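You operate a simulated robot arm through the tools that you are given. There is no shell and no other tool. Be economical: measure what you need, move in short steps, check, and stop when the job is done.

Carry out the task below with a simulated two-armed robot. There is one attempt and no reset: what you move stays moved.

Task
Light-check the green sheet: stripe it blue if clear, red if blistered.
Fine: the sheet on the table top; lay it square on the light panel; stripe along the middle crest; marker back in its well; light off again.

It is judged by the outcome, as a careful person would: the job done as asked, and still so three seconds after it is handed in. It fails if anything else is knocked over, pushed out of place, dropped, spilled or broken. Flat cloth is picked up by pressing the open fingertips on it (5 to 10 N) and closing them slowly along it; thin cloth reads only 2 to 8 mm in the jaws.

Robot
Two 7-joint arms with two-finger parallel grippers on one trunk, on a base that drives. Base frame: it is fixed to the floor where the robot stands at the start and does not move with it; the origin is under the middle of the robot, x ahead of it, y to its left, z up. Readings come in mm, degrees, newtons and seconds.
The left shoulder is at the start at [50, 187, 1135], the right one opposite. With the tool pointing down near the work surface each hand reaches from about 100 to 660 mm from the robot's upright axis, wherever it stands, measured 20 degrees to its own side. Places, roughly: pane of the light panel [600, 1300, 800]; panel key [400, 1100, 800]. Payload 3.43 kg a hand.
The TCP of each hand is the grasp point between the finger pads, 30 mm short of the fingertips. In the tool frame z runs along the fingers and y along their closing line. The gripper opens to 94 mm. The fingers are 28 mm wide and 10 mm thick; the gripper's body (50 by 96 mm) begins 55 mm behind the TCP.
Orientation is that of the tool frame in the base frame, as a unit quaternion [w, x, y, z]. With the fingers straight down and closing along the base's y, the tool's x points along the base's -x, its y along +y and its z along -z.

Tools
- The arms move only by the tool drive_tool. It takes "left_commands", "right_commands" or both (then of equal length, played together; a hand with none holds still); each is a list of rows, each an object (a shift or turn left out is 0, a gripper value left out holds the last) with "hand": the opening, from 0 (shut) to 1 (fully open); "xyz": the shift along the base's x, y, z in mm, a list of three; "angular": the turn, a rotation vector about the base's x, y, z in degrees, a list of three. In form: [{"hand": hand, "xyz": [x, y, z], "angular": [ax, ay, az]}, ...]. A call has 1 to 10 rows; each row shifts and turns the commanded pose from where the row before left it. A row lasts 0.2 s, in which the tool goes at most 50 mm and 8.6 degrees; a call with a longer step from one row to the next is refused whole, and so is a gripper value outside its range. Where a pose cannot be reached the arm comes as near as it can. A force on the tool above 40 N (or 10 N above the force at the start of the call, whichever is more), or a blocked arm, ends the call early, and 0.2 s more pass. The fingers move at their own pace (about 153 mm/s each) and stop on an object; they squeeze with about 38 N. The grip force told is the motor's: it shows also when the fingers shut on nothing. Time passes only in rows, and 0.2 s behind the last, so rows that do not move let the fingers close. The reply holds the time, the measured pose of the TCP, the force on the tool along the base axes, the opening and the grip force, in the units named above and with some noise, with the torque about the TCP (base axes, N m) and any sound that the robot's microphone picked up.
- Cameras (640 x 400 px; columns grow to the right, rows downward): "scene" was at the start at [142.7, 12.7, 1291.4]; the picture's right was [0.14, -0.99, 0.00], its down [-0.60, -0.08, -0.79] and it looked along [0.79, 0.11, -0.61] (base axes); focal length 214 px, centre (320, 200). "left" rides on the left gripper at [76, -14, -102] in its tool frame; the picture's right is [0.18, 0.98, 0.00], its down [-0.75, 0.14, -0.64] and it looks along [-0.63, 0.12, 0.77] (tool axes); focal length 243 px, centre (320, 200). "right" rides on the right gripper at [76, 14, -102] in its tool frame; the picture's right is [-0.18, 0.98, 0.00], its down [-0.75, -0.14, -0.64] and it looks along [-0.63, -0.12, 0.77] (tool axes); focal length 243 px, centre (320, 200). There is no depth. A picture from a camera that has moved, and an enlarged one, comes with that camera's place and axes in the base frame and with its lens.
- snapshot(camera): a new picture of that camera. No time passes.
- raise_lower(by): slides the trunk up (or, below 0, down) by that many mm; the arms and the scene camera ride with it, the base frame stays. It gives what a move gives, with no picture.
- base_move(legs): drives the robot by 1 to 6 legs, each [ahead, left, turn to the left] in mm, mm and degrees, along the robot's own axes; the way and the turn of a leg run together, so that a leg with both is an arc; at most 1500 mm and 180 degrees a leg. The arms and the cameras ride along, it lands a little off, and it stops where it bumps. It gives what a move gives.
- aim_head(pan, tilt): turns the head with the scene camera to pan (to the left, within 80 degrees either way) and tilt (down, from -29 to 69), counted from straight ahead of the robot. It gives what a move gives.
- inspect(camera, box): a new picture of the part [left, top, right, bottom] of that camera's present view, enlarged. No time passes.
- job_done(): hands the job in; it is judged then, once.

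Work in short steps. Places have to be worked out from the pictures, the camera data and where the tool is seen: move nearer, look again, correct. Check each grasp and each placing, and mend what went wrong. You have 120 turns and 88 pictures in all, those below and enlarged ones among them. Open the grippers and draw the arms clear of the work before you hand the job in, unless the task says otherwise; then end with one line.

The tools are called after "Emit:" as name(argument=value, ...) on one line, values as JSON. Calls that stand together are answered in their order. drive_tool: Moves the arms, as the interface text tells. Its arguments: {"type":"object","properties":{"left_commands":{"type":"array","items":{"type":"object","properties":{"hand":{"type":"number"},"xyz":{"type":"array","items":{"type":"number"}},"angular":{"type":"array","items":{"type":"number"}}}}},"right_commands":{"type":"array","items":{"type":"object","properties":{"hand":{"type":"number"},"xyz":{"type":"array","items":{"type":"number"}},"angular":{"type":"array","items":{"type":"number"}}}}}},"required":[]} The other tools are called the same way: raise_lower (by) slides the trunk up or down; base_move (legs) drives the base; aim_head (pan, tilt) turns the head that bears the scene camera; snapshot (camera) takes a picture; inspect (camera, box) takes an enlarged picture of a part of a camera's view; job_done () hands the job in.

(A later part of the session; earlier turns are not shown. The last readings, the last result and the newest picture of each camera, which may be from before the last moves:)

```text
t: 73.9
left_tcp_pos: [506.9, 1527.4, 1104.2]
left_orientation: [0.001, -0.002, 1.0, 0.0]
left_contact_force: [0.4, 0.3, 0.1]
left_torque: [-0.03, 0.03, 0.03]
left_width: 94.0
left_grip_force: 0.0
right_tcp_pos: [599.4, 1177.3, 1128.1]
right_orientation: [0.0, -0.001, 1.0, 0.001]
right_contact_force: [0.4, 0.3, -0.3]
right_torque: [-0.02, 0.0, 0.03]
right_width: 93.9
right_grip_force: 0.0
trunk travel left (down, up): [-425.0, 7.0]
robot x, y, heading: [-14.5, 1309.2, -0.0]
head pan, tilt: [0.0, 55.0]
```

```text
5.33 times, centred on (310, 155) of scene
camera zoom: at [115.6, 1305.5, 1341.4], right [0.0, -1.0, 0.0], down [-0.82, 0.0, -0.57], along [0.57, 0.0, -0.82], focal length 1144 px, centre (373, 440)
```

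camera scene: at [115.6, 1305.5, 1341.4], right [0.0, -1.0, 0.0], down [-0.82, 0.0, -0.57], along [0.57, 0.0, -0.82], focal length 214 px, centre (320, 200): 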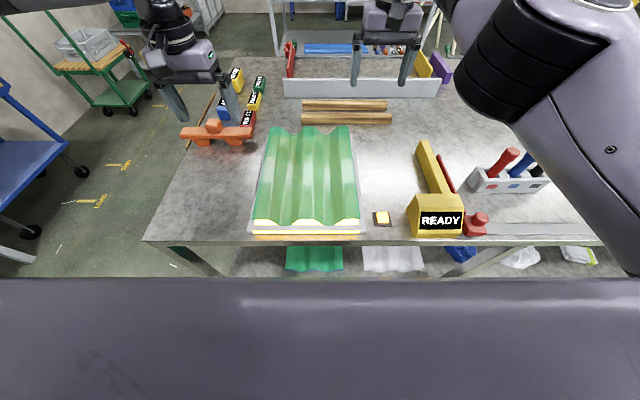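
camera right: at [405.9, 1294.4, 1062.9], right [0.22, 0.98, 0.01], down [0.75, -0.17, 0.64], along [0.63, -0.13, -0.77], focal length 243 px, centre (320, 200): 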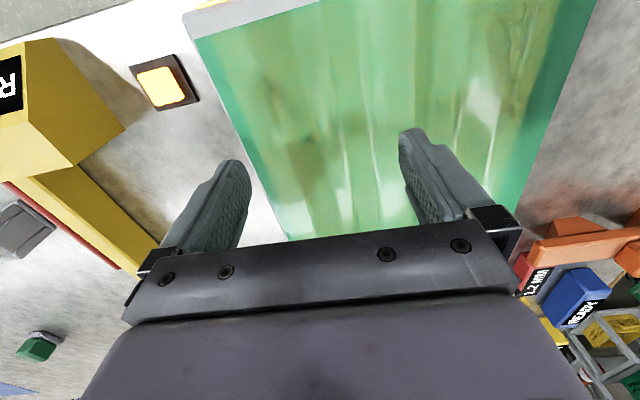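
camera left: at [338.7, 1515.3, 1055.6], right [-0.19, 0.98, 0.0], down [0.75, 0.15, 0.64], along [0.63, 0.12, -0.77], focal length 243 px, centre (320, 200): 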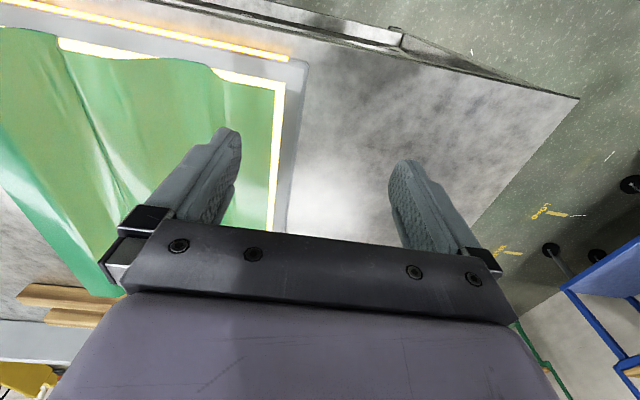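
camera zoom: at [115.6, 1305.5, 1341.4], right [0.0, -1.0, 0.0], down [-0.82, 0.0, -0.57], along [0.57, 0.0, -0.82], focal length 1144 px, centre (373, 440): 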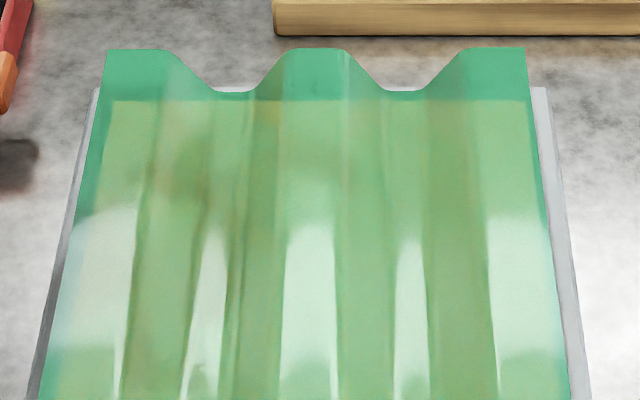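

It looks smooth overall. I do one high-magnification check on the suspected spot near scene pixel (284, 189) and its neighbourhood.

Emit:
inspect(camera="scene", box=[264, 172, 312, 202])

Emit:
inspect(camera="scene", box=[262, 132, 310, 172])

```text
13.33 times, centred on (288, 187) of scene
camera zoom: at [115.6, 1305.5, 1341.4], right [0.0, -1.0, 0.0], down [-0.82, 0.0, -0.57], along [0.57, 0.0, -0.82], focal length 2860 px, centre (747, 373)
```

zoom: 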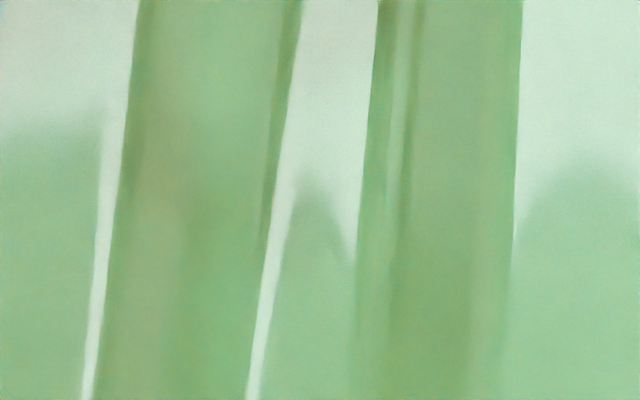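

```text
10.00 times, centred on (286, 152) of scene
camera zoom: at [115.6, 1305.5, 1341.4], right [0.0, -1.0, 0.0], down [-0.82, 0.0, -0.57], along [0.57, 0.0, -0.82], focal length 2145 px, centre (660, 680)
```

zoom: 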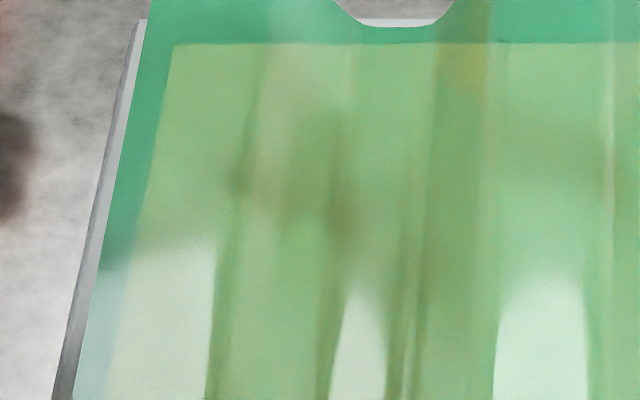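

The sheet is clear: only soft reflections that shift with the hands, no fixed spots. So blue it is. I drive right to the marker block and look at it.

Emit:
base_move(legs=[[-60, 0, 0], [0, -480, 0]])

Emit:
aim_head(pan=-5, tilt=45)

Emit:
snapshot(camera="scene")

Emit:
snapshot(camera="right")

```text
t: 77.2
left_tcp_pos: [446.7, 1058.6, 1104.4]
left_orientation: [0.002, -0.003, 1.0, -0.002]
left_contact_force: [0.1, -0.2, 0.0]
left_torque: [0.0, 0.01, -0.03]
left_width: 94.2
left_grip_force: 0.1
right_tcp_pos: [541.2, 709.7, 1128.2]
right_orientation: [0.001, -0.004, 1.0, 0.001]
right_contact_force: [-0.5, 0.2, -0.7]
right_torque: [0.0, -0.01, 0.02]
right_width: 94.1
right_grip_force: 0.0
trunk travel left (down, up): [-425.0, 7.0]
robot x, y, heading: [-72.8, 831.3, 0.1]
head pan, tilt: [0.0, 55.0]
```

```text
t: 78.0
left_tcp_pos: [446.4, 1059.5, 1104.0]
left_orientation: [0.002, -0.004, 1.0, -0.001]
left_contact_force: [0.1, -0.3, -0.7]
left_torque: [-0.02, 0.01, -0.01]
left_width: 93.8
left_grip_force: 0.1
right_tcp_pos: [540.4, 709.6, 1127.8]
right_orientation: [0.002, -0.004, 1.0, 0.0]
right_contact_force: [-0.1, 0.4, 0.8]
right_torque: [0.01, -0.01, 0.0]
right_width: 93.9
right_grip_force: 0.0
trunk travel left (down, up): [-425.0, 7.0]
robot x, y, heading: [-74.2, 838.0, 0.1]
head pan, tilt: [-5.0, 45.0]
```

```text
26 pictures are left
camera scene: at [65.2, 829.2, 1354.7], right [-0.09, -1.0, 0.0], down [-0.7, 0.06, -0.71], along [0.7, -0.06, -0.71], focal length 214 px, centre (320, 200)
```

scene: 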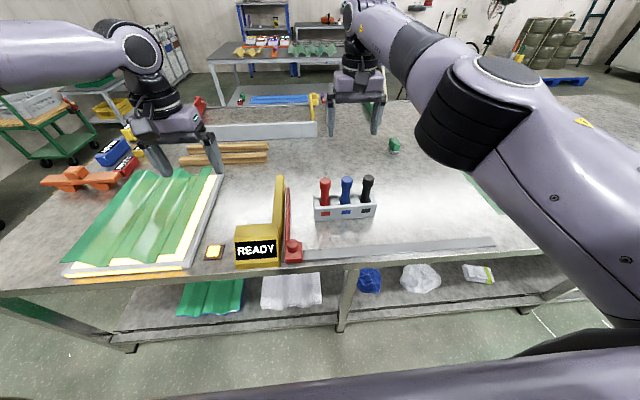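

```text
25 pictures are left
camera right: at [465.1, 724.5, 1229.8], right [0.18, 0.98, 0.0], down [0.75, -0.14, 0.64], along [0.63, -0.11, -0.77], focal length 243 px, centre (320, 200)
```

right: 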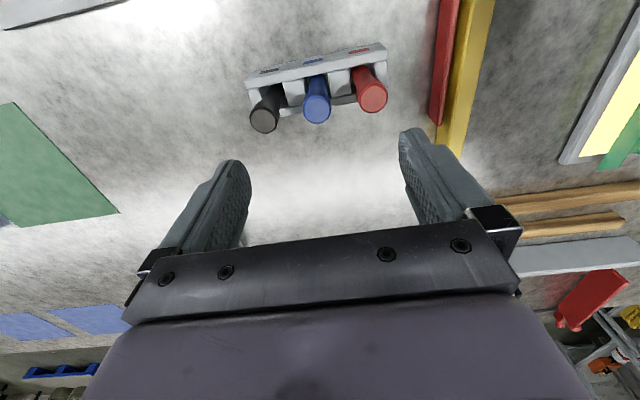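

The blue marker stands at about [565, 700], cap top near z = 930, neighbours 65 mm away on either side. I move above it with the hand opened to 60 mm and check.

Emit:
drive_tool(right_commands=[{"hand": 0.64, "xyz": [12, -5, -30]}, {"xyz": [12, -4.5, -40]}, {"xyz": [0, 0, -40]}, {"xyz": [0, 0, -30]}, {}])

Emit:
snapshot(camera="right")

Emit:
inspect(camera="scene", box=[280, 130, 420, 230])

```text
t: 79.2
left_tcp_pos: [446.3, 1059.5, 1103.5]
left_orientation: [0.002, -0.004, 1.0, -0.001]
left_contact_force: [0.8, 0.1, -0.1]
left_torque: [0.03, 0.01, 0.01]
left_width: 94.1
left_grip_force: 0.0
right_tcp_pos: [549.5, 696.8, 986.1]
right_orientation: [0.001, -0.003, 1.0, 0.0]
right_contact_force: [0.3, 0.8, -0.1]
right_torque: [0.0, 0.04, -0.01]
right_width: 60.3
right_grip_force: 0.2
right hand out of reach, approached as far as the arm can: row 1, 2
trunk travel left (down, up): [-425.0, 7.0]
robot x, y, heading: [-70.8, 834.8, 0.1]
head pan, tilt: [-5.0, 45.0]
```

```text
24 pictures are left
camera right: at [475.2, 710.6, 1088.8], right [0.18, 0.98, 0.0], down [0.75, -0.14, 0.64], along [0.63, -0.11, -0.77], focal length 243 px, centre (320, 200)
```

right: 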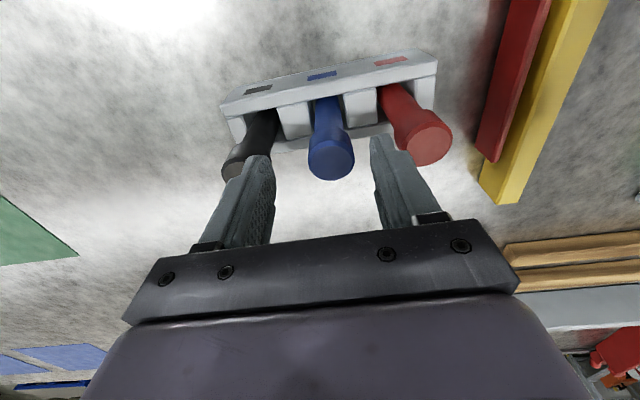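

```text
4.00 times, centred on (350, 180) of scene
camera zoom: at [65.1, 829.1, 1354.8], right [-0.09, -1.0, 0.0], down [-0.7, 0.06, -0.71], along [0.7, -0.06, -0.71], focal length 858 px, centre (200, 280)
```

zoom: 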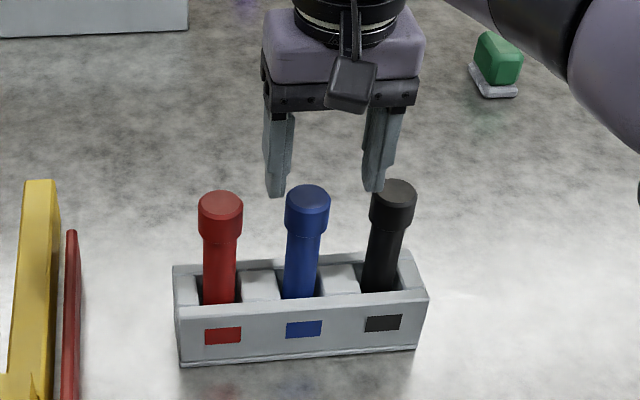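

Triangulated: cap top ≈ [580, 699, 912]. Arm reach is short, so I move the base 40 mm forward and check again.

Emit:
base_move(legs=[[42, 0, 0]])

Emit:
drive_tool(right_commands=[{"xyz": [-12, 2, -10]}, {}])

Emit:
inspect(camera="right", box=[200, 80, 440, 230])

```text
t: 80.1
left_tcp_pos: [490.7, 1060.7, 1103.6]
left_orientation: [0.0, -0.003, 1.0, -0.001]
left_contact_force: [0.0, -0.4, -0.4]
left_torque: [0.01, 0.03, 0.02]
left_width: 94.2
left_grip_force: 0.1
right_tcp_pos: [594.7, 695.1, 986.1]
right_orientation: [0.0, -0.003, 1.0, 0.001]
right_contact_force: [-0.1, 0.3, 0.2]
right_torque: [0.03, 0.03, -0.03]
right_width: 60.0
right_grip_force: 0.1
trunk travel left (down, up): [-425.0, 7.0]
robot x, y, heading: [-32.6, 835.2, -0.1]
head pan, tilt: [-5.0, 45.0]
```

```text
t: 80.7
left_tcp_pos: [488.8, 1060.0, 1104.0]
left_orientation: [0.001, -0.003, 1.0, -0.001]
left_contact_force: [0.1, -0.7, -0.3]
left_torque: [-0.01, -0.03, 0.0]
left_width: 94.1
left_grip_force: 0.1
right_tcp_pos: [580.8, 699.7, 977.7]
right_orientation: [0.001, -0.003, 1.0, 0.0]
right_contact_force: [-0.5, -0.6, -0.6]
right_torque: [0.03, 0.0, 0.01]
right_width: 60.3
right_grip_force: 0.1
trunk travel left (down, up): [-425.0, 7.0]
robot x, y, heading: [-31.1, 833.0, 0.2]
head pan, tilt: [-5.0, 45.0]
```

```text
2.67 times, centred on (320, 155) of right
camera zoom: at [505.5, 713.7, 1079.8], right [0.18, 0.98, 0.0], down [0.75, -0.14, 0.64], along [0.63, -0.11, -0.77], focal length 647 px, centre (320, 320)
```

zoom: 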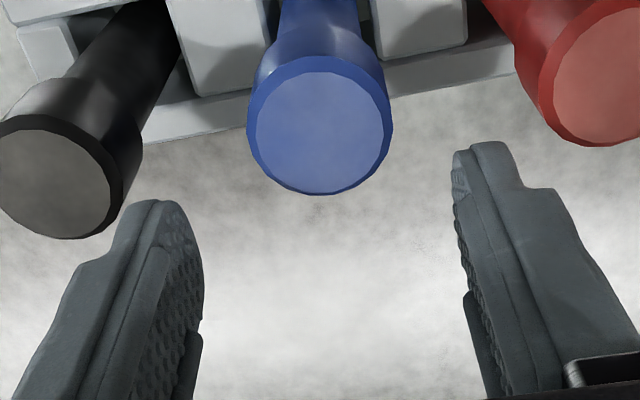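

Refined: cap centre ≈ [572, 702], top z ≈ 922, dia ≈ 35 mm. I centre there with a 54 mm opening and go down part way, then check the scene view before closing.

Emit:
drive_tool(right_commands=[{"hand": 0.575, "xyz": [-8, 3, 0]}, {}, {"xyz": [0, 0, -15]}, {"xyz": [0, 0, -10]}, {}])

Emit:
inspect(camera="scene", box=[280, 130, 420, 230])

Emit:
inspect(camera="right", box=[200, 80, 440, 230])

```text
t: 81.9
left_tcp_pos: [489.8, 1059.7, 1103.6]
left_orientation: [0.001, -0.003, 1.0, -0.001]
left_contact_force: [-0.2, -0.5, 1.0]
left_torque: [0.02, 0.02, -0.02]
left_width: 94.1
left_grip_force: 0.0
right_tcp_pos: [571.6, 701.2, 950.6]
right_orientation: [0.001, -0.003, 1.0, 0.0]
right_contact_force: [0.8, 0.6, -0.7]
right_torque: [0.0, -0.03, 0.02]
right_width: 54.0
right_grip_force: 0.0
trunk travel left (down, up): [-425.0, 7.0]
robot x, y, heading: [-34.0, 837.1, -0.0]
head pan, tilt: [-5.0, 45.0]
```

```text
4.00 times, centred on (350, 180) of scene
camera zoom: at [107.2, 829.2, 1354.8], right [-0.09, -1.0, 0.0], down [-0.7, 0.06, -0.71], along [0.7, -0.06, -0.71], focal length 858 px, centre (200, 280)
```

zoom: 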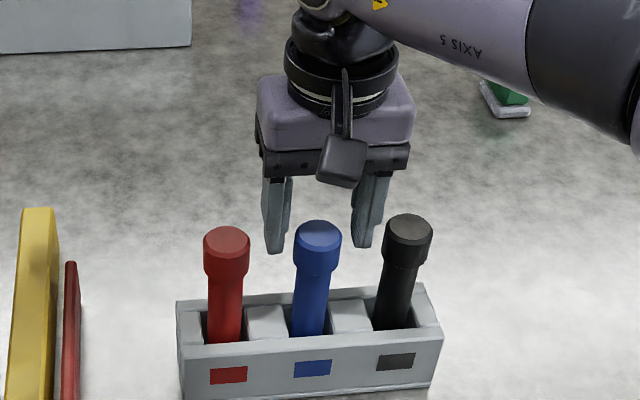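

```text
2.67 times, centred on (320, 155) of right
camera zoom: at [496.4, 715.8, 1052.9], right [0.18, 0.98, 0.0], down [0.75, -0.14, 0.64], along [0.63, -0.11, -0.77], focal length 647 px, centre (320, 320)
```

zoom: 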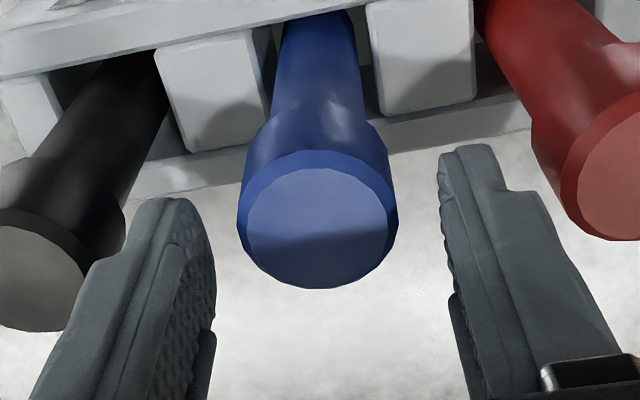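

Confirmed: cap at [573, 702, 924], hand at [571.6, 701.2]. I descend 52 mm and close.

Emit:
drive_tool(right_commands=[{"xyz": [1, 0.8, -12]}, {"xyz": [0, 0, -20]}, {"xyz": [0, 0, -20]}, {}])

Emit:
drive_tool(right_commands=[{"hand": 0.45}, {"hand": 0.4}, {"hand": 0.35}, {"hand": 0.25}, {"hand": 0.1}, {}])

```text
t: 82.9
left_tcp_pos: [490.1, 1059.3, 1102.9]
left_orientation: [0.001, -0.004, 1.0, -0.001]
left_contact_force: [0.5, -0.2, 0.4]
left_torque: [-0.05, 0.03, 0.0]
left_width: 94.2
left_grip_force: 0.0
right_tcp_pos: [572.8, 702.4, 898.5]
right_orientation: [0.001, -0.003, 1.0, 0.0]
right_contact_force: [-0.1, 0.4, 0.8]
right_torque: [0.02, -0.01, 0.03]
right_width: 54.5
right_grip_force: 0.0
trunk travel left (down, up): [-425.0, 7.0]
robot x, y, heading: [-29.5, 835.3, 0.0]
head pan, tilt: [-5.0, 45.0]
```

```text
t: 84.3
left_tcp_pos: [489.8, 1060.5, 1103.3]
left_orientation: [0.002, -0.003, 1.0, -0.001]
left_contact_force: [-0.1, -0.5, -0.7]
left_torque: [0.0, -0.01, -0.03]
left_width: 94.0
left_grip_force: 0.0
right_tcp_pos: [573.8, 703.0, 898.8]
right_orientation: [0.002, -0.003, 1.0, 0.0]
right_contact_force: [0.3, 0.4, -0.5]
right_torque: [0.01, 0.0, 0.01]
right_width: 35.2
right_grip_force: 38.4
trunk travel left (down, up): [-425.0, 7.0]
robot x, y, heading: [-32.2, 832.6, 0.1]
head pan, tilt: [-5.0, 45.0]
```

Gripped at 35 mm. I lift it straight out, noting the well pose [573.5, 702.8, 898.6].

Emit:
drive_tool(right_commands=[{"xyz": [0, 0, 15]}, {"xyz": [0, 0, 25]}, {"xyz": [0, 0, 30]}, {"xyz": [0, 0, 40]}, {"xyz": [0, 0, 40]}, {"xyz": [0, 0, 30]}, {}])

Emit:
snapshot(camera="scene")

```text
t: 85.9
left_tcp_pos: [490.5, 1061.3, 1103.9]
left_orientation: [0.003, -0.002, 1.0, -0.001]
left_contact_force: [-1.0, -0.3, 0.0]
left_torque: [0.0, -0.01, 0.02]
left_width: 93.7
left_grip_force: 0.0
right_tcp_pos: [572.7, 702.2, 1079.8]
right_orientation: [0.001, -0.004, 1.0, 0.0]
right_contact_force: [0.3, 0.0, -0.6]
right_torque: [-0.01, 0.0, -0.04]
right_width: 35.1
right_grip_force: 38.4
trunk travel left (down, up): [-425.0, 7.0]
robot x, y, heading: [-27.2, 834.1, 0.2]
head pan, tilt: [-5.0, 45.0]
```

```text
19 pictures are left
camera scene: at [107.4, 829.0, 1354.8], right [-0.09, -1.0, 0.0], down [-0.7, 0.06, -0.71], along [0.7, -0.06, -0.71], focal length 214 px, centre (320, 200)
```

scene: 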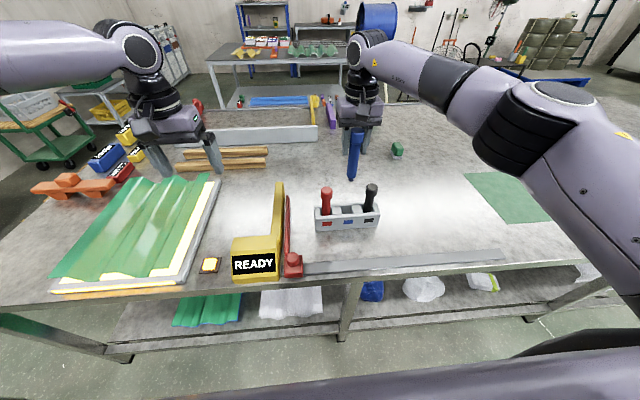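

The marker is out. I enlarge it to read its tip position.

Emit:
inspect(camera="scene", box=[315, 95, 411, 195])

```text
4.00 times, centred on (363, 145) of scene
camera zoom: at [107.4, 829.0, 1354.8], right [-0.09, -1.0, 0.0], down [-0.7, 0.06, -0.71], along [0.7, -0.06, -0.71], focal length 858 px, centre (148, 420)
```

zoom: 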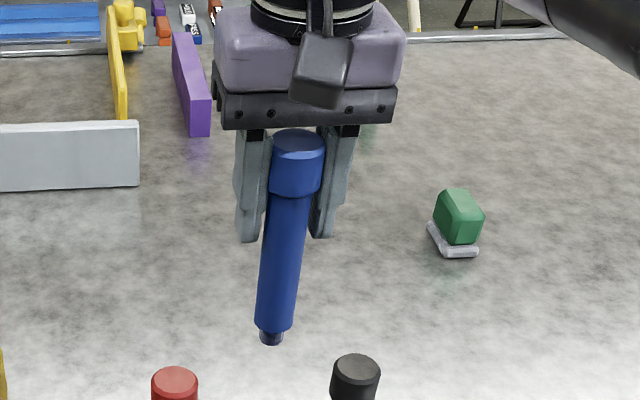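

The tip is about 115–125 mm below the TCP. I drive left to the panel with the marker held high.

Emit:
base_move(legs=[[-40, 0, 0], [0, 685, 0]])

Emit:
aim_head(pan=-8, tilt=50)

Emit:
snapshot(camera="scene")

```text
t: 90.1
left_tcp_pos: [441.6, 1749.3, 1103.3]
left_orientation: [0.001, -0.008, 1.0, -0.001]
left_contact_force: [-0.7, 0.6, -0.2]
left_torque: [0.0, -0.01, 0.0]
left_width: 94.1
left_grip_force: 0.0
right_tcp_pos: [529.1, 1391.4, 1079.7]
right_orientation: [0.0, -0.008, 1.0, 0.0]
right_contact_force: [-0.2, 0.5, -0.4]
right_torque: [-0.02, 0.0, -0.01]
right_width: 34.8
right_grip_force: 38.0
trunk travel left (down, up): [-425.0, 7.0]
robot x, y, heading: [-81.1, 1523.2, 0.8]
head pan, tilt: [-5.0, 45.0]
```

```text
t: 90.8
left_tcp_pos: [442.5, 1747.8, 1102.8]
left_orientation: [0.001, -0.008, 1.0, -0.001]
left_contact_force: [-1.2, 0.1, -0.1]
left_torque: [0.01, 0.02, 0.03]
left_width: 93.9
left_grip_force: 0.1
right_tcp_pos: [528.8, 1392.4, 1078.5]
right_orientation: [0.001, -0.008, 1.0, -0.001]
right_contact_force: [0.6, 0.7, -0.2]
right_torque: [0.01, 0.03, 0.01]
right_width: 34.8
right_grip_force: 37.8
trunk travel left (down, up): [-425.0, 7.0]
robot x, y, heading: [-77.4, 1520.6, 0.3]
head pan, tilt: [-8.0, 50.0]
```

```text
17 pictures are left
camera scene: at [57.2, 1510.4, 1347.9], right [-0.13, -0.99, 0.0], down [-0.76, 0.1, -0.64], along [0.64, -0.08, -0.77], focal length 214 px, centre (320, 200)
```

scene: 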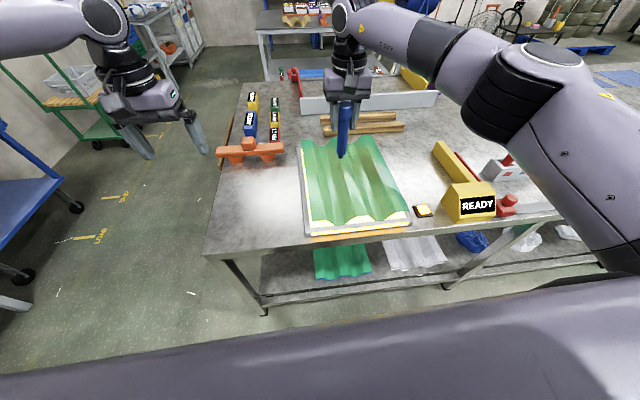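

I straighten the heading and move up to the table; next I pitch the hand forward toward the far end of the middle crest (y ≈ 1341), staying well above.

Emit:
base_move(legs=[[85, 0, -0.5]])

Emit:
drive_tool(right_commands=[{"xyz": [20, -9, -15], "angular": [0, -7, 0]}, {"xyz": [20, -9, -15], "angular": [0, -7, 0]}, {"xyz": [20, -9, -15], "angular": [0, -7, 0]}, {"xyz": [20, -9, -15], "angular": [0, -7, 0]}, {"xyz": [20, -6, -15], "angular": [0, -7, 0]}, {}])

```text
t: 91.8
left_tcp_pos: [528.5, 1744.0, 1102.7]
left_orientation: [0.0, -0.002, 1.0, -0.001]
left_contact_force: [0.3, -0.3, -0.3]
left_torque: [-0.02, -0.01, 0.01]
left_width: 94.1
left_grip_force: 0.0
right_tcp_pos: [612.3, 1385.9, 1077.9]
right_orientation: [0.001, -0.004, 1.0, 0.0]
right_contact_force: [-0.3, -0.1, 0.5]
right_torque: [-0.02, 0.04, 0.0]
right_width: 34.7
right_grip_force: 38.0
trunk travel left (down, up): [-425.0, 7.0]
robot x, y, heading: [5.4, 1521.0, 0.1]
head pan, tilt: [-8.0, 50.0]
```

```text
t: 93.2
left_tcp_pos: [527.9, 1744.1, 1104.3]
left_orientation: [0.002, -0.002, 1.0, -0.001]
left_contact_force: [0.4, -1.2, -0.6]
left_torque: [0.02, 0.0, -0.01]
left_width: 94.0
left_grip_force: 0.1
right_tcp_pos: [707.9, 1344.7, 1003.6]
right_orientation: [0.302, -0.004, 0.953, 0.0]
right_contact_force: [-0.3, 0.1, 0.3]
right_torque: [-0.02, 0.0, 0.02]
right_width: 34.6
right_grip_force: 38.1
trunk travel left (down, up): [-425.0, 7.0]
robot x, y, heading: [7.7, 1517.4, -0.0]
head pan, tilt: [-8.0, 50.0]
```

No reach trouble. I go nearer: TCP x ≈ 727, z ≈ 962, and look.

Emit:
drive_tool(right_commands=[{"xyz": [10, -3, -15]}, {"xyz": [9, 0, -15]}, {"xyz": [0, 0, -12]}, {}])

Emit:
inspect(camera="scene", box=[285, 80, 425, 230])

Emit:
snapshot(camera="right")

```text
t: 94.2
left_tcp_pos: [528.2, 1743.2, 1104.2]
left_orientation: [0.001, -0.002, 1.0, 0.0]
left_contact_force: [0.3, -0.1, 1.1]
left_torque: [0.01, 0.01, -0.02]
left_width: 93.9
left_grip_force: 0.0
right_tcp_pos: [729.8, 1342.0, 962.5]
right_orientation: [0.302, -0.003, 0.953, 0.0]
right_contact_force: [0.0, -0.2, -0.1]
right_torque: [0.0, -0.02, 0.01]
right_width: 34.5
right_grip_force: 38.1
trunk travel left (down, up): [-425.0, 7.0]
robot x, y, heading: [8.5, 1517.4, 0.2]
head pan, tilt: [-8.0, 50.0]
```

```text
2.67 times, centred on (355, 155) of scene
camera zoom: at [141.1, 1509.6, 1347.9], right [-0.14, -0.99, 0.0], down [-0.76, 0.11, -0.64], along [0.64, -0.09, -0.77], focal length 572 px, centre (227, 320)
```

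zoom: 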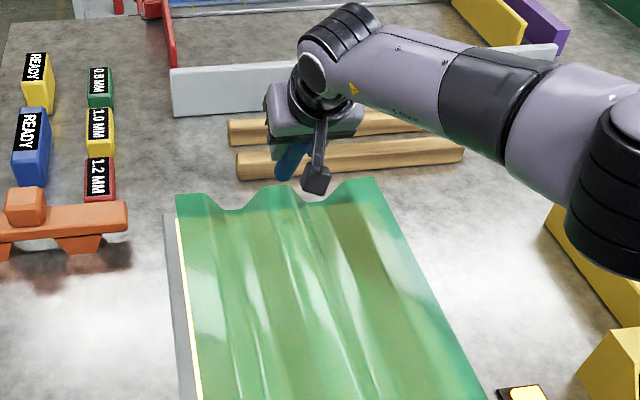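

```text
15 pictures are left
camera right: at [609.1, 1356.1, 1002.2], right [0.14, 0.98, 0.1], down [0.25, -0.14, 0.96], along [0.96, -0.11, -0.26], focal length 243 px, centre (320, 200)
```

right: 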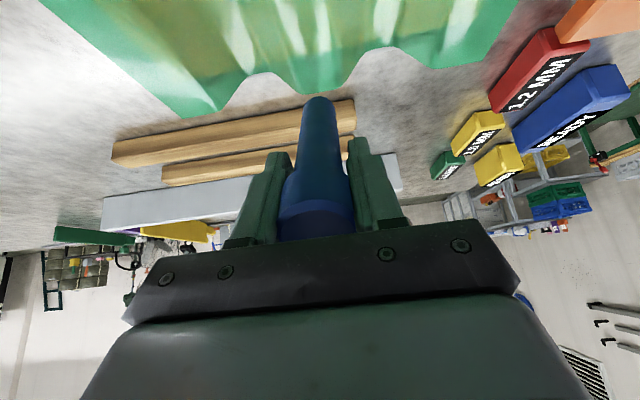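

The tip lies over the middle crest in y but close to the far edge. I pull back 14 mm and descend gently until contact.

Emit:
drive_tool(right_commands=[{"xyz": [-14, 0, 0]}, {"xyz": [0, 0, -6]}, {"xyz": [0, 0, -3]}, {"xyz": [0, 0, -3]}])

Emit:
inspect(camera="right", box=[200, 30, 440, 180])

```text
t: 95.2
left_tcp_pos: [527.9, 1743.5, 1104.3]
left_orientation: [0.002, -0.003, 1.0, -0.001]
left_contact_force: [0.8, 0.2, 0.6]
left_torque: [-0.01, 0.03, -0.01]
left_width: 94.1
left_grip_force: 0.0
right_tcp_pos: [716.4, 1342.3, 950.6]
right_orientation: [0.302, -0.004, 0.953, -0.001]
right_contact_force: [-0.7, -0.1, 0.0]
right_torque: [0.03, 0.05, 0.02]
right_width: 34.8
right_grip_force: 38.1
trunk travel left (down, up): [-425.0, 7.0]
robot x, y, heading: [9.8, 1519.8, 0.1]
head pan, tilt: [-8.0, 50.0]
```

```text
2.67 times, centred on (320, 105) of right
camera zoom: at [595.6, 1356.2, 990.3], right [0.14, 0.98, 0.1], down [0.25, -0.14, 0.96], along [0.96, -0.11, -0.26], focal length 647 px, centre (320, 453)
```

zoom: 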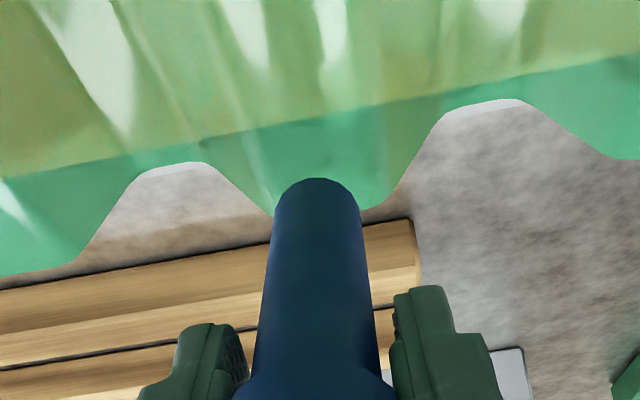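

The marker is centred on the crest just inside the far edge. I descend in 2 mm steps, watching the force.

Emit:
drive_tool(right_commands=[{"xyz": [0, 0, -2]}, {"xyz": [0, 0, -2]}, {"xyz": [0, 0, -2]}])

Emit:
drive_tool(right_commands=[{"xyz": [0, 0, -2]}, {"xyz": [0, 0, -2]}])

```text
t: 96.0
left_tcp_pos: [527.8, 1743.8, 1104.2]
left_orientation: [0.002, -0.003, 1.0, -0.001]
left_contact_force: [-0.1, 0.0, -0.5]
left_torque: [0.02, 0.01, -0.02]
left_width: 94.1
left_grip_force: 0.1
right_tcp_pos: [715.1, 1341.1, 944.9]
right_orientation: [0.302, -0.004, 0.953, 0.0]
right_contact_force: [-0.3, 0.5, -0.3]
right_torque: [0.02, -0.03, -0.04]
right_width: 34.5
right_grip_force: 38.1
trunk travel left (down, up): [-425.0, 7.0]
robot x, y, heading: [6.6, 1519.2, 0.1]
head pan, tilt: [-8.0, 50.0]
```

```text
t: 96.7
left_tcp_pos: [528.2, 1743.3, 1105.3]
left_orientation: [0.002, -0.002, 1.0, -0.001]
left_contact_force: [-0.5, 0.3, -0.4]
left_torque: [0.01, -0.03, -0.01]
left_width: 93.8
left_grip_force: 0.1
right_tcp_pos: [715.1, 1341.4, 941.2]
right_orientation: [0.301, -0.004, 0.954, -0.001]
right_contact_force: [-0.4, 0.1, -0.7]
right_torque: [0.0, 0.01, -0.02]
right_width: 34.4
right_grip_force: 37.6
trunk travel left (down, up): [-425.0, 7.0]
robot x, y, heading: [8.4, 1521.2, -0.1]
head pan, tilt: [-8.0, 50.0]
```

No contact yet; expected near z ≈ 931. I continue.

Emit:
drive_tool(right_commands=[{"xyz": [0, 0, -2]}, {"xyz": [0, 0, -2]}, {"xyz": [0, 0, -1.5]}])

Emit:
drive_tool(right_commands=[{"xyz": [0, 0, -1.5]}, {"xyz": [0, 0, -1.5]}])

Emit:
drive_tool(right_commands=[{"xyz": [0, 0, -1.5]}, {"xyz": [0, 0, -1.5]}])

```text
t: 97.5
left_tcp_pos: [527.5, 1744.2, 1104.0]
left_orientation: [0.003, -0.003, 1.0, -0.002]
left_contact_force: [0.6, 0.2, 0.2]
left_torque: [0.03, 0.04, 0.0]
left_width: 94.2
left_grip_force: 0.0
right_tcp_pos: [715.6, 1341.9, 937.4]
right_orientation: [0.304, -0.003, 0.953, 0.0]
right_contact_force: [-1.8, 1.2, 8.9]
right_torque: [0.06, -0.34, -0.02]
right_width: 34.4
right_grip_force: 37.8
trunk travel left (down, up): [-425.0, 7.0]
robot x, y, heading: [11.3, 1519.9, -0.1]
head pan, tilt: [-8.0, 50.0]
```

```text
t: 98.0
left_tcp_pos: [525.7, 1744.6, 1104.1]
left_orientation: [0.002, -0.003, 1.0, -0.001]
left_contact_force: [-0.1, 0.3, -0.2]
left_torque: [-0.02, 0.04, 0.02]
left_width: 93.8
left_grip_force: 0.2
right_tcp_pos: [715.8, 1341.3, 935.4]
right_orientation: [0.304, -0.004, 0.953, 0.0]
right_contact_force: [-6.0, -0.6, 18.1]
right_torque: [-0.07, -0.42, -0.04]
right_width: 34.4
right_grip_force: 38.0
trunk travel left (down, up): [-425.0, 7.0]
robot x, y, heading: [4.7, 1520.6, -0.1]
head pan, tilt: [-8.0, 50.0]
```

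```text
t: 98.7
left_tcp_pos: [525.7, 1743.7, 1105.4]
left_orientation: [0.003, -0.003, 1.0, -0.002]
left_contact_force: [0.1, -0.2, 0.6]
left_torque: [0.02, -0.02, 0.01]
left_width: 93.9
left_grip_force: 0.0
right_tcp_pos: [715.3, 1341.1, 932.4]
right_orientation: [0.304, -0.003, 0.953, -0.001]
right_contact_force: [-6.3, 0.5, 18.7]
right_torque: [0.08, -0.48, 0.06]
right_width: 33.9
right_grip_force: 38.0
trunk travel left (down, up): [-425.0, 7.0]
robot x, y, heading: [8.7, 1517.0, -0.2]
head pan, tilt: [-8.0, 50.0]
```

Contact came at z ≈ 937, and I pressed more than intended (18 N). I ease off until the force is a few newtons.

Emit:
drive_tool(right_commands=[{"xyz": [0, 0, 1.2]}, {}])

Emit:
inspect(camera="right", box=[200, 30, 440, 180])

```text
t: 99.2
left_tcp_pos: [526.9, 1744.7, 1104.6]
left_orientation: [0.002, -0.003, 1.0, -0.002]
left_contact_force: [1.1, 0.4, 0.6]
left_torque: [0.0, 0.0, -0.01]
left_width: 94.0
left_grip_force: 0.1
right_tcp_pos: [714.8, 1341.8, 932.5]
right_orientation: [0.303, -0.004, 0.953, -0.001]
right_contact_force: [-1.8, 0.5, 13.7]
right_torque: [0.13, -0.66, 0.04]
right_width: 33.9
right_grip_force: 37.7
trunk travel left (down, up): [-425.0, 7.0]
robot x, y, heading: [8.9, 1517.3, -0.1]
head pan, tilt: [-8.0, 50.0]
```

```text
2.67 times, centred on (320, 105) of right
camera zoom: at [594.7, 1355.2, 971.3], right [0.14, 0.98, 0.1], down [0.25, -0.14, 0.96], along [0.96, -0.11, -0.26], focal length 647 px, centre (320, 453)
```

zoom: 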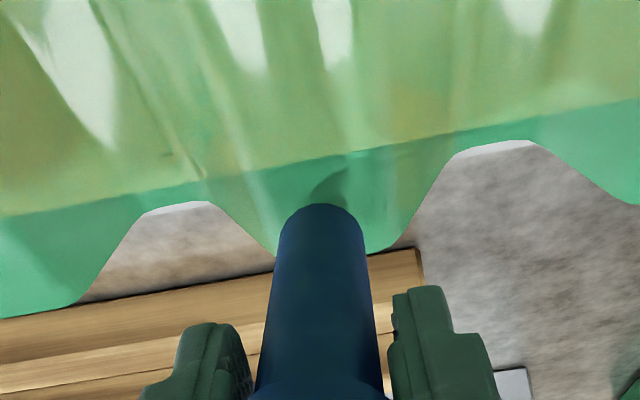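

Tip is on the crest. I ease a little more and begin the stroke with short arm pulls, watching force and height.

Emit:
drive_tool(right_commands=[{"xyz": [0, 0, 1.5]}, {"xyz": [-10, 0, 0]}, {"xyz": [-15, 0, 0]}, {"xyz": [-15, 0, 0]}])

Emit:
inspect(camera="right", box=[200, 30, 440, 180])

```text
t: 100.2
left_tcp_pos: [526.8, 1743.5, 1104.0]
left_orientation: [0.002, -0.003, 1.0, 0.0]
left_contact_force: [-0.8, 0.0, 0.1]
left_torque: [-0.01, -0.01, -0.02]
left_width: 94.1
left_grip_force: 0.1
right_tcp_pos: [675.7, 1338.4, 932.1]
right_orientation: [0.3, -0.004, 0.954, -0.001]
right_contact_force: [-0.3, -0.7, 3.6]
right_torque: [0.0, -0.15, 0.0]
right_width: 34.1
right_grip_force: 37.1
trunk travel left (down, up): [-425.0, 7.0]
robot x, y, heading: [8.0, 1522.0, -0.0]
head pan, tilt: [-8.0, 50.0]
```

```text
2.67 times, centred on (320, 105) of right
camera zoom: at [555.6, 1354.2, 972.0], right [0.15, 0.98, 0.1], down [0.25, -0.14, 0.96], along [0.96, -0.11, -0.27], focal length 647 px, centre (320, 453)
```

zoom: 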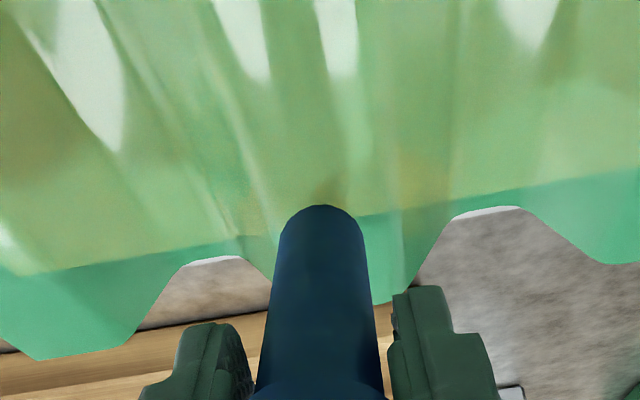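

Force is 3.6 N and the pull works. I continue along the crest with a small y correction.

Emit:
drive_tool(right_commands=[{"xyz": [-12, 1, -0.4]}, {"xyz": [-15, 1, 0]}, {"xyz": [-15, 0.5, 0]}, {"xyz": [-15, 0, 0]}, {"xyz": [-15, 0, 0]}])

Emit:
snapshot(camera="scene")

```text
t: 101.5
left_tcp_pos: [527.8, 1743.0, 1103.9]
left_orientation: [0.002, -0.003, 1.0, -0.001]
left_contact_force: [0.0, 1.1, 0.3]
left_torque: [-0.02, -0.01, -0.01]
left_width: 93.9
left_grip_force: 0.1
right_tcp_pos: [604.1, 1343.8, 932.2]
right_orientation: [0.302, -0.003, 0.953, -0.001]
right_contact_force: [-0.4, -0.5, 2.6]
right_torque: [-0.05, -0.17, -0.02]
right_width: 33.8
right_grip_force: 38.2
trunk travel left (down, up): [-425.0, 7.0]
robot x, y, heading: [6.9, 1521.5, -0.2]
head pan, tilt: [-8.0, 50.0]
```

```text
11 pictures are left
camera scene: at [140.7, 1509.5, 1348.0], right [-0.14, -0.99, 0.0], down [-0.76, 0.11, -0.64], along [0.64, -0.09, -0.77], focal length 214 px, centre (320, 200)
```

scene: 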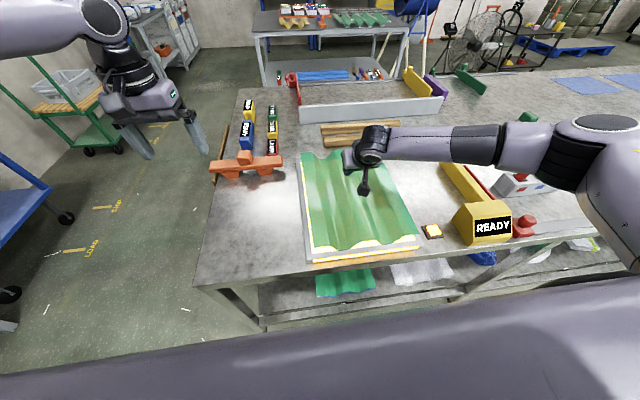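

I check whether ink is being laid down at the far part of the crest.

Emit:
inspect(camera="scene", box=[295, 140, 415, 215])

```text
5.33 times, centred on (355, 178) of scene
camera zoom: at [140.7, 1509.5, 1348.0], right [-0.14, -0.99, 0.0], down [-0.76, 0.11, -0.64], along [0.64, -0.09, -0.77], focal length 1144 px, centre (133, 320)
```

zoom: 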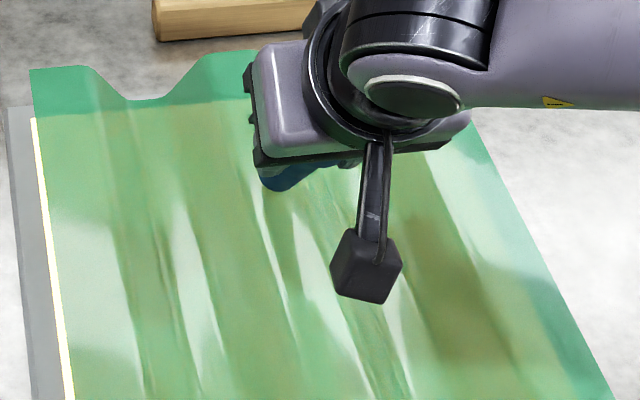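

The hand hides the line. I keep drawing; the rows stay smooth at about 3 N.

Emit:
drive_tool(right_commands=[{"xyz": [-15, -1, -0.3]}, {"xyz": [-15, -1, 0]}, {"xyz": [-15, -0.5, 0]}, {"xyz": [-15, 0, 0]}, {"xyz": [-15, 0, 0]}, {"xyz": [-15, 0, 0]}])

Emit:
drive_tool(right_commands=[{"xyz": [-15, 0, 0]}, {"xyz": [-15, 0, 0]}, {"xyz": [-15, 0, 0]}, {"xyz": [-15, 0, 0]}])

```text
t: 102.8
left_tcp_pos: [529.9, 1744.3, 1103.6]
left_orientation: [0.002, -0.003, 1.0, 0.0]
left_contact_force: [0.7, 0.5, -0.6]
left_torque: [-0.02, -0.01, 0.03]
left_width: 94.0
left_grip_force: 0.1
right_tcp_pos: [514.5, 1340.5, 932.6]
right_orientation: [0.301, -0.003, 0.953, -0.001]
right_contact_force: [-0.1, 0.1, 3.1]
right_torque: [0.01, -0.13, -0.05]
right_width: 34.1
right_grip_force: 38.1
trunk travel left (down, up): [-425.0, 7.0]
robot x, y, heading: [8.1, 1521.5, 0.1]
head pan, tilt: [-8.0, 50.0]
```

```text
t: 103.8
left_tcp_pos: [527.4, 1743.7, 1103.7]
left_orientation: [0.002, -0.003, 1.0, -0.001]
left_contact_force: [-0.4, 0.0, 0.2]
left_torque: [0.0, 0.0, -0.01]
left_width: 94.1
left_grip_force: 0.0
right_tcp_pos: [452.3, 1341.0, 931.6]
right_orientation: [0.301, -0.002, 0.954, -0.001]
right_contact_force: [0.4, 1.0, 0.2]
right_torque: [-0.01, -0.03, -0.01]
right_width: 34.1
right_grip_force: 38.1
trunk travel left (down, up): [-425.0, 7.0]
robot x, y, heading: [9.6, 1517.5, 0.1]
head pan, tilt: [-8.0, 50.0]
```

Force dropped to about zero. The wrist camera now looks along the part already drawn, so I check it.

Emit:
snapshot(camera="right")

```text
9 pictures are left
camera right: at [333.0, 1355.3, 971.7], right [0.15, 0.98, 0.1], down [0.25, -0.14, 0.96], along [0.96, -0.11, -0.26], focal length 243 px, centre (320, 200)
```

right: 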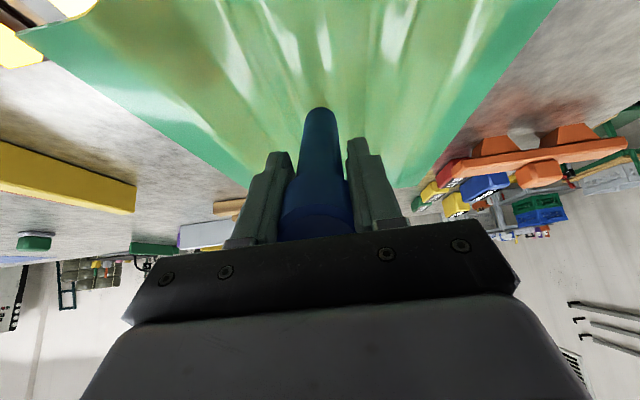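

The marker still hides its own line. I press 1 mm lower to regain contact and continue.

Emit:
drive_tool(right_commands=[{"xyz": [10, 0, -0.8]}, {"xyz": [0, 0, -0.5]}, {"xyz": [-15, 0, 0]}])

```text
t: 104.7
left_tcp_pos: [527.3, 1744.6, 1103.6]
left_orientation: [0.003, -0.002, 1.0, -0.001]
left_contact_force: [0.8, 0.0, -0.3]
left_torque: [0.03, 0.03, 0.0]
left_width: 93.9
left_grip_force: 0.1
right_tcp_pos: [447.4, 1340.5, 931.5]
right_orientation: [0.302, -0.003, 0.953, -0.001]
right_contact_force: [0.8, -0.1, 5.2]
right_torque: [-0.04, -0.35, 0.0]
right_width: 33.9
right_grip_force: 38.2
trunk travel left (down, up): [-425.0, 7.0]
robot x, y, heading: [8.2, 1522.2, -0.1]
head pan, tilt: [-8.0, 50.0]
```

Contact is 5 N. The base now draws the rest, backing 100 mm with the arm held still.

Emit:
base_move(legs=[[-100, 0, 0]])

```text
t: 105.8
left_tcp_pos: [427.7, 1743.7, 1103.7]
left_orientation: [0.002, -0.001, 1.0, -0.001]
left_contact_force: [-0.7, -0.8, -1.5]
left_torque: [0.02, 0.01, -0.03]
left_width: 93.9
left_grip_force: 0.0
right_tcp_pos: [346.0, 1340.4, 931.2]
right_orientation: [0.302, -0.002, 0.953, -0.001]
right_contact_force: [0.2, -0.6, -0.3]
right_torque: [0.01, 0.04, -0.01]
right_width: 33.7
right_grip_force: 38.1
trunk travel left (down, up): [-425.0, 7.0]
robot x, y, heading: [-91.7, 1519.4, -0.4]
head pan, tilt: [-8.0, 50.0]
```

Contact ended near the near edge. I lift the marker clear, swing it aside and look at the stripe.

Emit:
drive_tool(right_commands=[{"xyz": [0, 0, 20]}, {"xyz": [0, 0, 40]}, {"xyz": [0, 0, 40]}, {"xyz": [0, -45, 20], "angular": [0, 7, 0]}, {"xyz": [0, -45, 0], "angular": [0, 7, 0]}, {"xyz": [0, -45, 0], "angular": [0, 7, 0]}, {"xyz": [0, -45, 0], "angular": [0, 7, 0]}, {"xyz": [0, -45, 0], "angular": [0, 7, 0]}])

Emit:
inspect(camera="scene", box=[290, 110, 440, 230])

```text
t: 107.6
left_tcp_pos: [429.4, 1742.5, 1103.4]
left_orientation: [0.002, -0.002, 1.0, -0.001]
left_contact_force: [0.2, -0.4, 0.1]
left_torque: [-0.02, -0.01, 0.0]
left_width: 93.9
left_grip_force: 0.0
right_tcp_pos: [343.6, 1113.6, 1048.3]
right_orientation: [-0.001, -0.003, 1.0, 0.0]
right_contact_force: [-0.5, 0.0, -0.7]
right_torque: [0.0, -0.01, 0.0]
right_width: 33.9
right_grip_force: 38.1
trunk travel left (down, up): [-425.0, 7.0]
robot x, y, heading: [-92.4, 1519.8, -0.3]
head pan, tilt: [-8.0, 50.0]
```

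```text
3.33 times, centred on (365, 170) of scene
camera zoom: at [41.8, 1508.7, 1347.8], right [-0.14, -0.99, 0.0], down [-0.76, 0.11, -0.64], along [0.64, -0.09, -0.77], focal length 715 px, centre (170, 300)
```

zoom: 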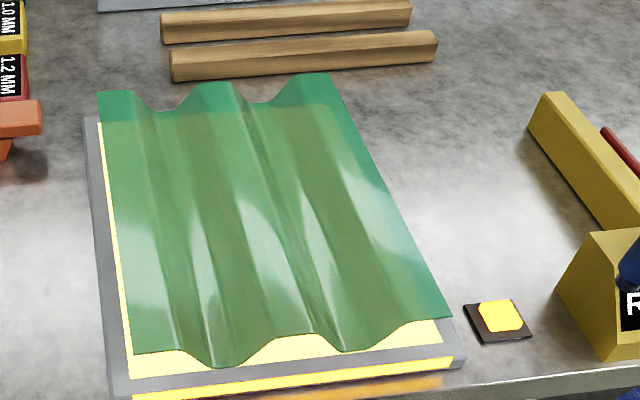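

A faint line appears along the crest, so I magnify it.

Emit:
inspect(camera="scene", box=[320, 155, 400, 220])

```text
6.15 times, centred on (360, 188) of scene
camera zoom: at [41.8, 1508.7, 1347.8], right [-0.14, -0.99, 0.0], down [-0.76, 0.11, -0.64], along [0.64, -0.09, -0.77], focal length 1320 px, centre (74, 277)
```

zoom: 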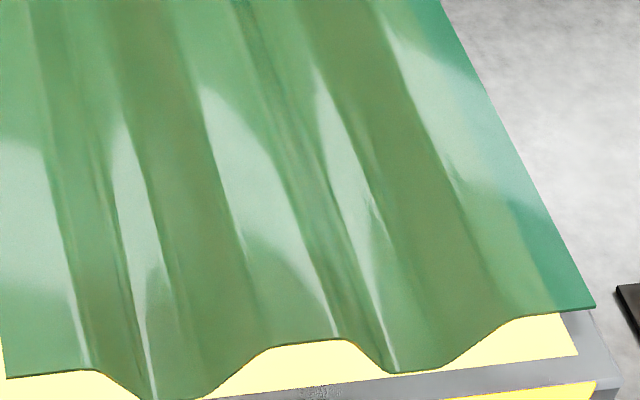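

No ink is visible: the 35° lean probably kept the nib point off the surface. I'll test with the marker upright near the near end of the crest.

Emit:
drive_tool(right_commands=[{"xyz": [12, 38, 0]}, {"xyz": [15, 38, 0]}, {"xyz": [15, 38, 0]}, {"xyz": [15, 38, 0]}, {"xyz": [15, 38, 0]}, {"xyz": [5, 37.5, 0]}, {"xyz": [0, 0, -40]}, {"xyz": [0, 0, -30]}, {"xyz": [0, 0, -10]}, {}])

Emit:
drive_tool(right_commands=[{"xyz": [0, 0, -4]}, {"xyz": [0, 0, -3]}])

```text
t: 109.8
left_tcp_pos: [428.8, 1743.5, 1104.2]
left_orientation: [0.002, -0.002, 1.0, 0.0]
left_contact_force: [-0.2, -1.0, 0.3]
left_torque: [-0.01, 0.0, 0.0]
left_width: 93.8
left_grip_force: 0.1
right_tcp_pos: [422.9, 1343.4, 971.5]
right_orientation: [0.001, -0.002, 1.0, 0.001]
right_contact_force: [0.1, -0.5, -0.4]
right_torque: [-0.01, 0.0, -0.03]
right_width: 34.0
right_grip_force: 38.0
trunk travel left (down, up): [-425.0, 7.0]
robot x, y, heading: [-89.9, 1521.6, -0.0]
head pan, tilt: [-8.0, 50.0]
```

```text
t: 110.4
left_tcp_pos: [429.5, 1742.2, 1104.2]
left_orientation: [0.001, -0.002, 1.0, 0.0]
left_contact_force: [0.6, -0.8, -0.3]
left_torque: [0.0, 0.01, 0.01]
left_width: 94.2
left_grip_force: 0.0
right_tcp_pos: [424.5, 1342.9, 964.2]
right_orientation: [0.0, -0.002, 1.0, 0.0]
right_contact_force: [-0.7, -0.2, -0.5]
right_torque: [0.0, -0.01, 0.01]
right_width: 33.9
right_grip_force: 37.9
trunk travel left (down, up): [-425.0, 7.0]
robot x, y, heading: [-90.3, 1519.8, -0.1]
head pan, tilt: [-8.0, 50.0]
```

Still clear. I lower further in small steps.

Emit:
drive_tool(right_commands=[{"xyz": [0, -1.5, -2]}, {"xyz": [0, 0, -2]}, {"xyz": [0, 0, -1.5]}])

```text
t: 111.2
left_tcp_pos: [428.9, 1743.4, 1103.7]
left_orientation: [0.002, -0.001, 1.0, -0.001]
left_contact_force: [-0.6, -0.2, 0.5]
left_torque: [-0.04, 0.01, 0.0]
left_width: 94.0
left_grip_force: 0.0
right_tcp_pos: [423.1, 1341.3, 958.1]
right_orientation: [0.0, -0.003, 1.0, 0.0]
right_contact_force: [0.1, 0.2, 0.3]
right_torque: [-0.01, 0.0, 0.0]
right_width: 33.9
right_grip_force: 38.3
trunk travel left (down, up): [-425.0, 7.0]
robot x, y, heading: [-95.2, 1517.6, -0.1]
head pan, tilt: [-8.0, 50.0]
```

Emit:
drive_tool(right_commands=[{"xyz": [0, 0, -1.5]}, {"xyz": [0, 0, -1.5]}])

```text
t: 111.8
left_tcp_pos: [429.8, 1741.8, 1103.2]
left_orientation: [0.002, -0.003, 1.0, -0.001]
left_contact_force: [0.4, -0.3, -0.3]
left_torque: [0.03, 0.0, 0.0]
left_width: 94.0
left_grip_force: 0.1
right_tcp_pos: [423.6, 1340.5, 956.6]
right_orientation: [0.001, -0.002, 1.0, 0.0]
right_contact_force: [-0.2, -0.6, -0.5]
right_torque: [-0.01, 0.01, 0.01]
right_width: 33.6
right_grip_force: 38.6
trunk travel left (down, up): [-425.0, 7.0]
robot x, y, heading: [-90.6, 1520.0, -0.0]
head pan, tilt: [-8.0, 50.0]
```

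No contact at z ≈ 956; I go on in 1.5 mm steps.

Emit:
drive_tool(right_commands=[{"xyz": [0, 0, -1.5]}, {"xyz": [0, 0, -1.5]}])

```text
t: 112.4
left_tcp_pos: [429.5, 1743.5, 1102.7]
left_orientation: [0.002, -0.002, 1.0, -0.001]
left_contact_force: [-0.5, 0.1, 0.4]
left_torque: [0.01, -0.01, 0.02]
left_width: 93.9
left_grip_force: 0.1
right_tcp_pos: [422.9, 1341.4, 953.4]
right_orientation: [0.0, -0.003, 1.0, -0.001]
right_contact_force: [0.3, -0.4, -0.5]
right_torque: [-0.02, -0.01, -0.02]
right_width: 33.7
right_grip_force: 37.9
trunk travel left (down, up): [-425.0, 7.0]
robot x, y, heading: [-92.2, 1520.9, -0.1]
head pan, tilt: [-8.0, 50.0]
```

Still free at 953; continuing down.

Emit:
drive_tool(right_commands=[{"xyz": [0, 0, -1.5]}, {"xyz": [0, 0, -1.5]}])

```text
t: 113.0
left_tcp_pos: [428.1, 1742.7, 1103.8]
left_orientation: [0.002, -0.001, 1.0, 0.0]
left_contact_force: [-1.1, -0.9, 0.1]
left_torque: [-0.02, -0.02, 0.05]
left_width: 93.9
left_grip_force: 0.1
right_tcp_pos: [425.5, 1341.1, 949.3]
right_orientation: [0.001, -0.003, 1.0, 0.0]
right_contact_force: [-0.8, -0.7, 2.7]
right_torque: [-0.1, 0.09, 0.0]
right_width: 33.7
right_grip_force: 37.6
trunk travel left (down, up): [-425.0, 7.0]
robot x, y, heading: [-90.9, 1518.7, 0.0]
head pan, tilt: [-8.0, 50.0]
```

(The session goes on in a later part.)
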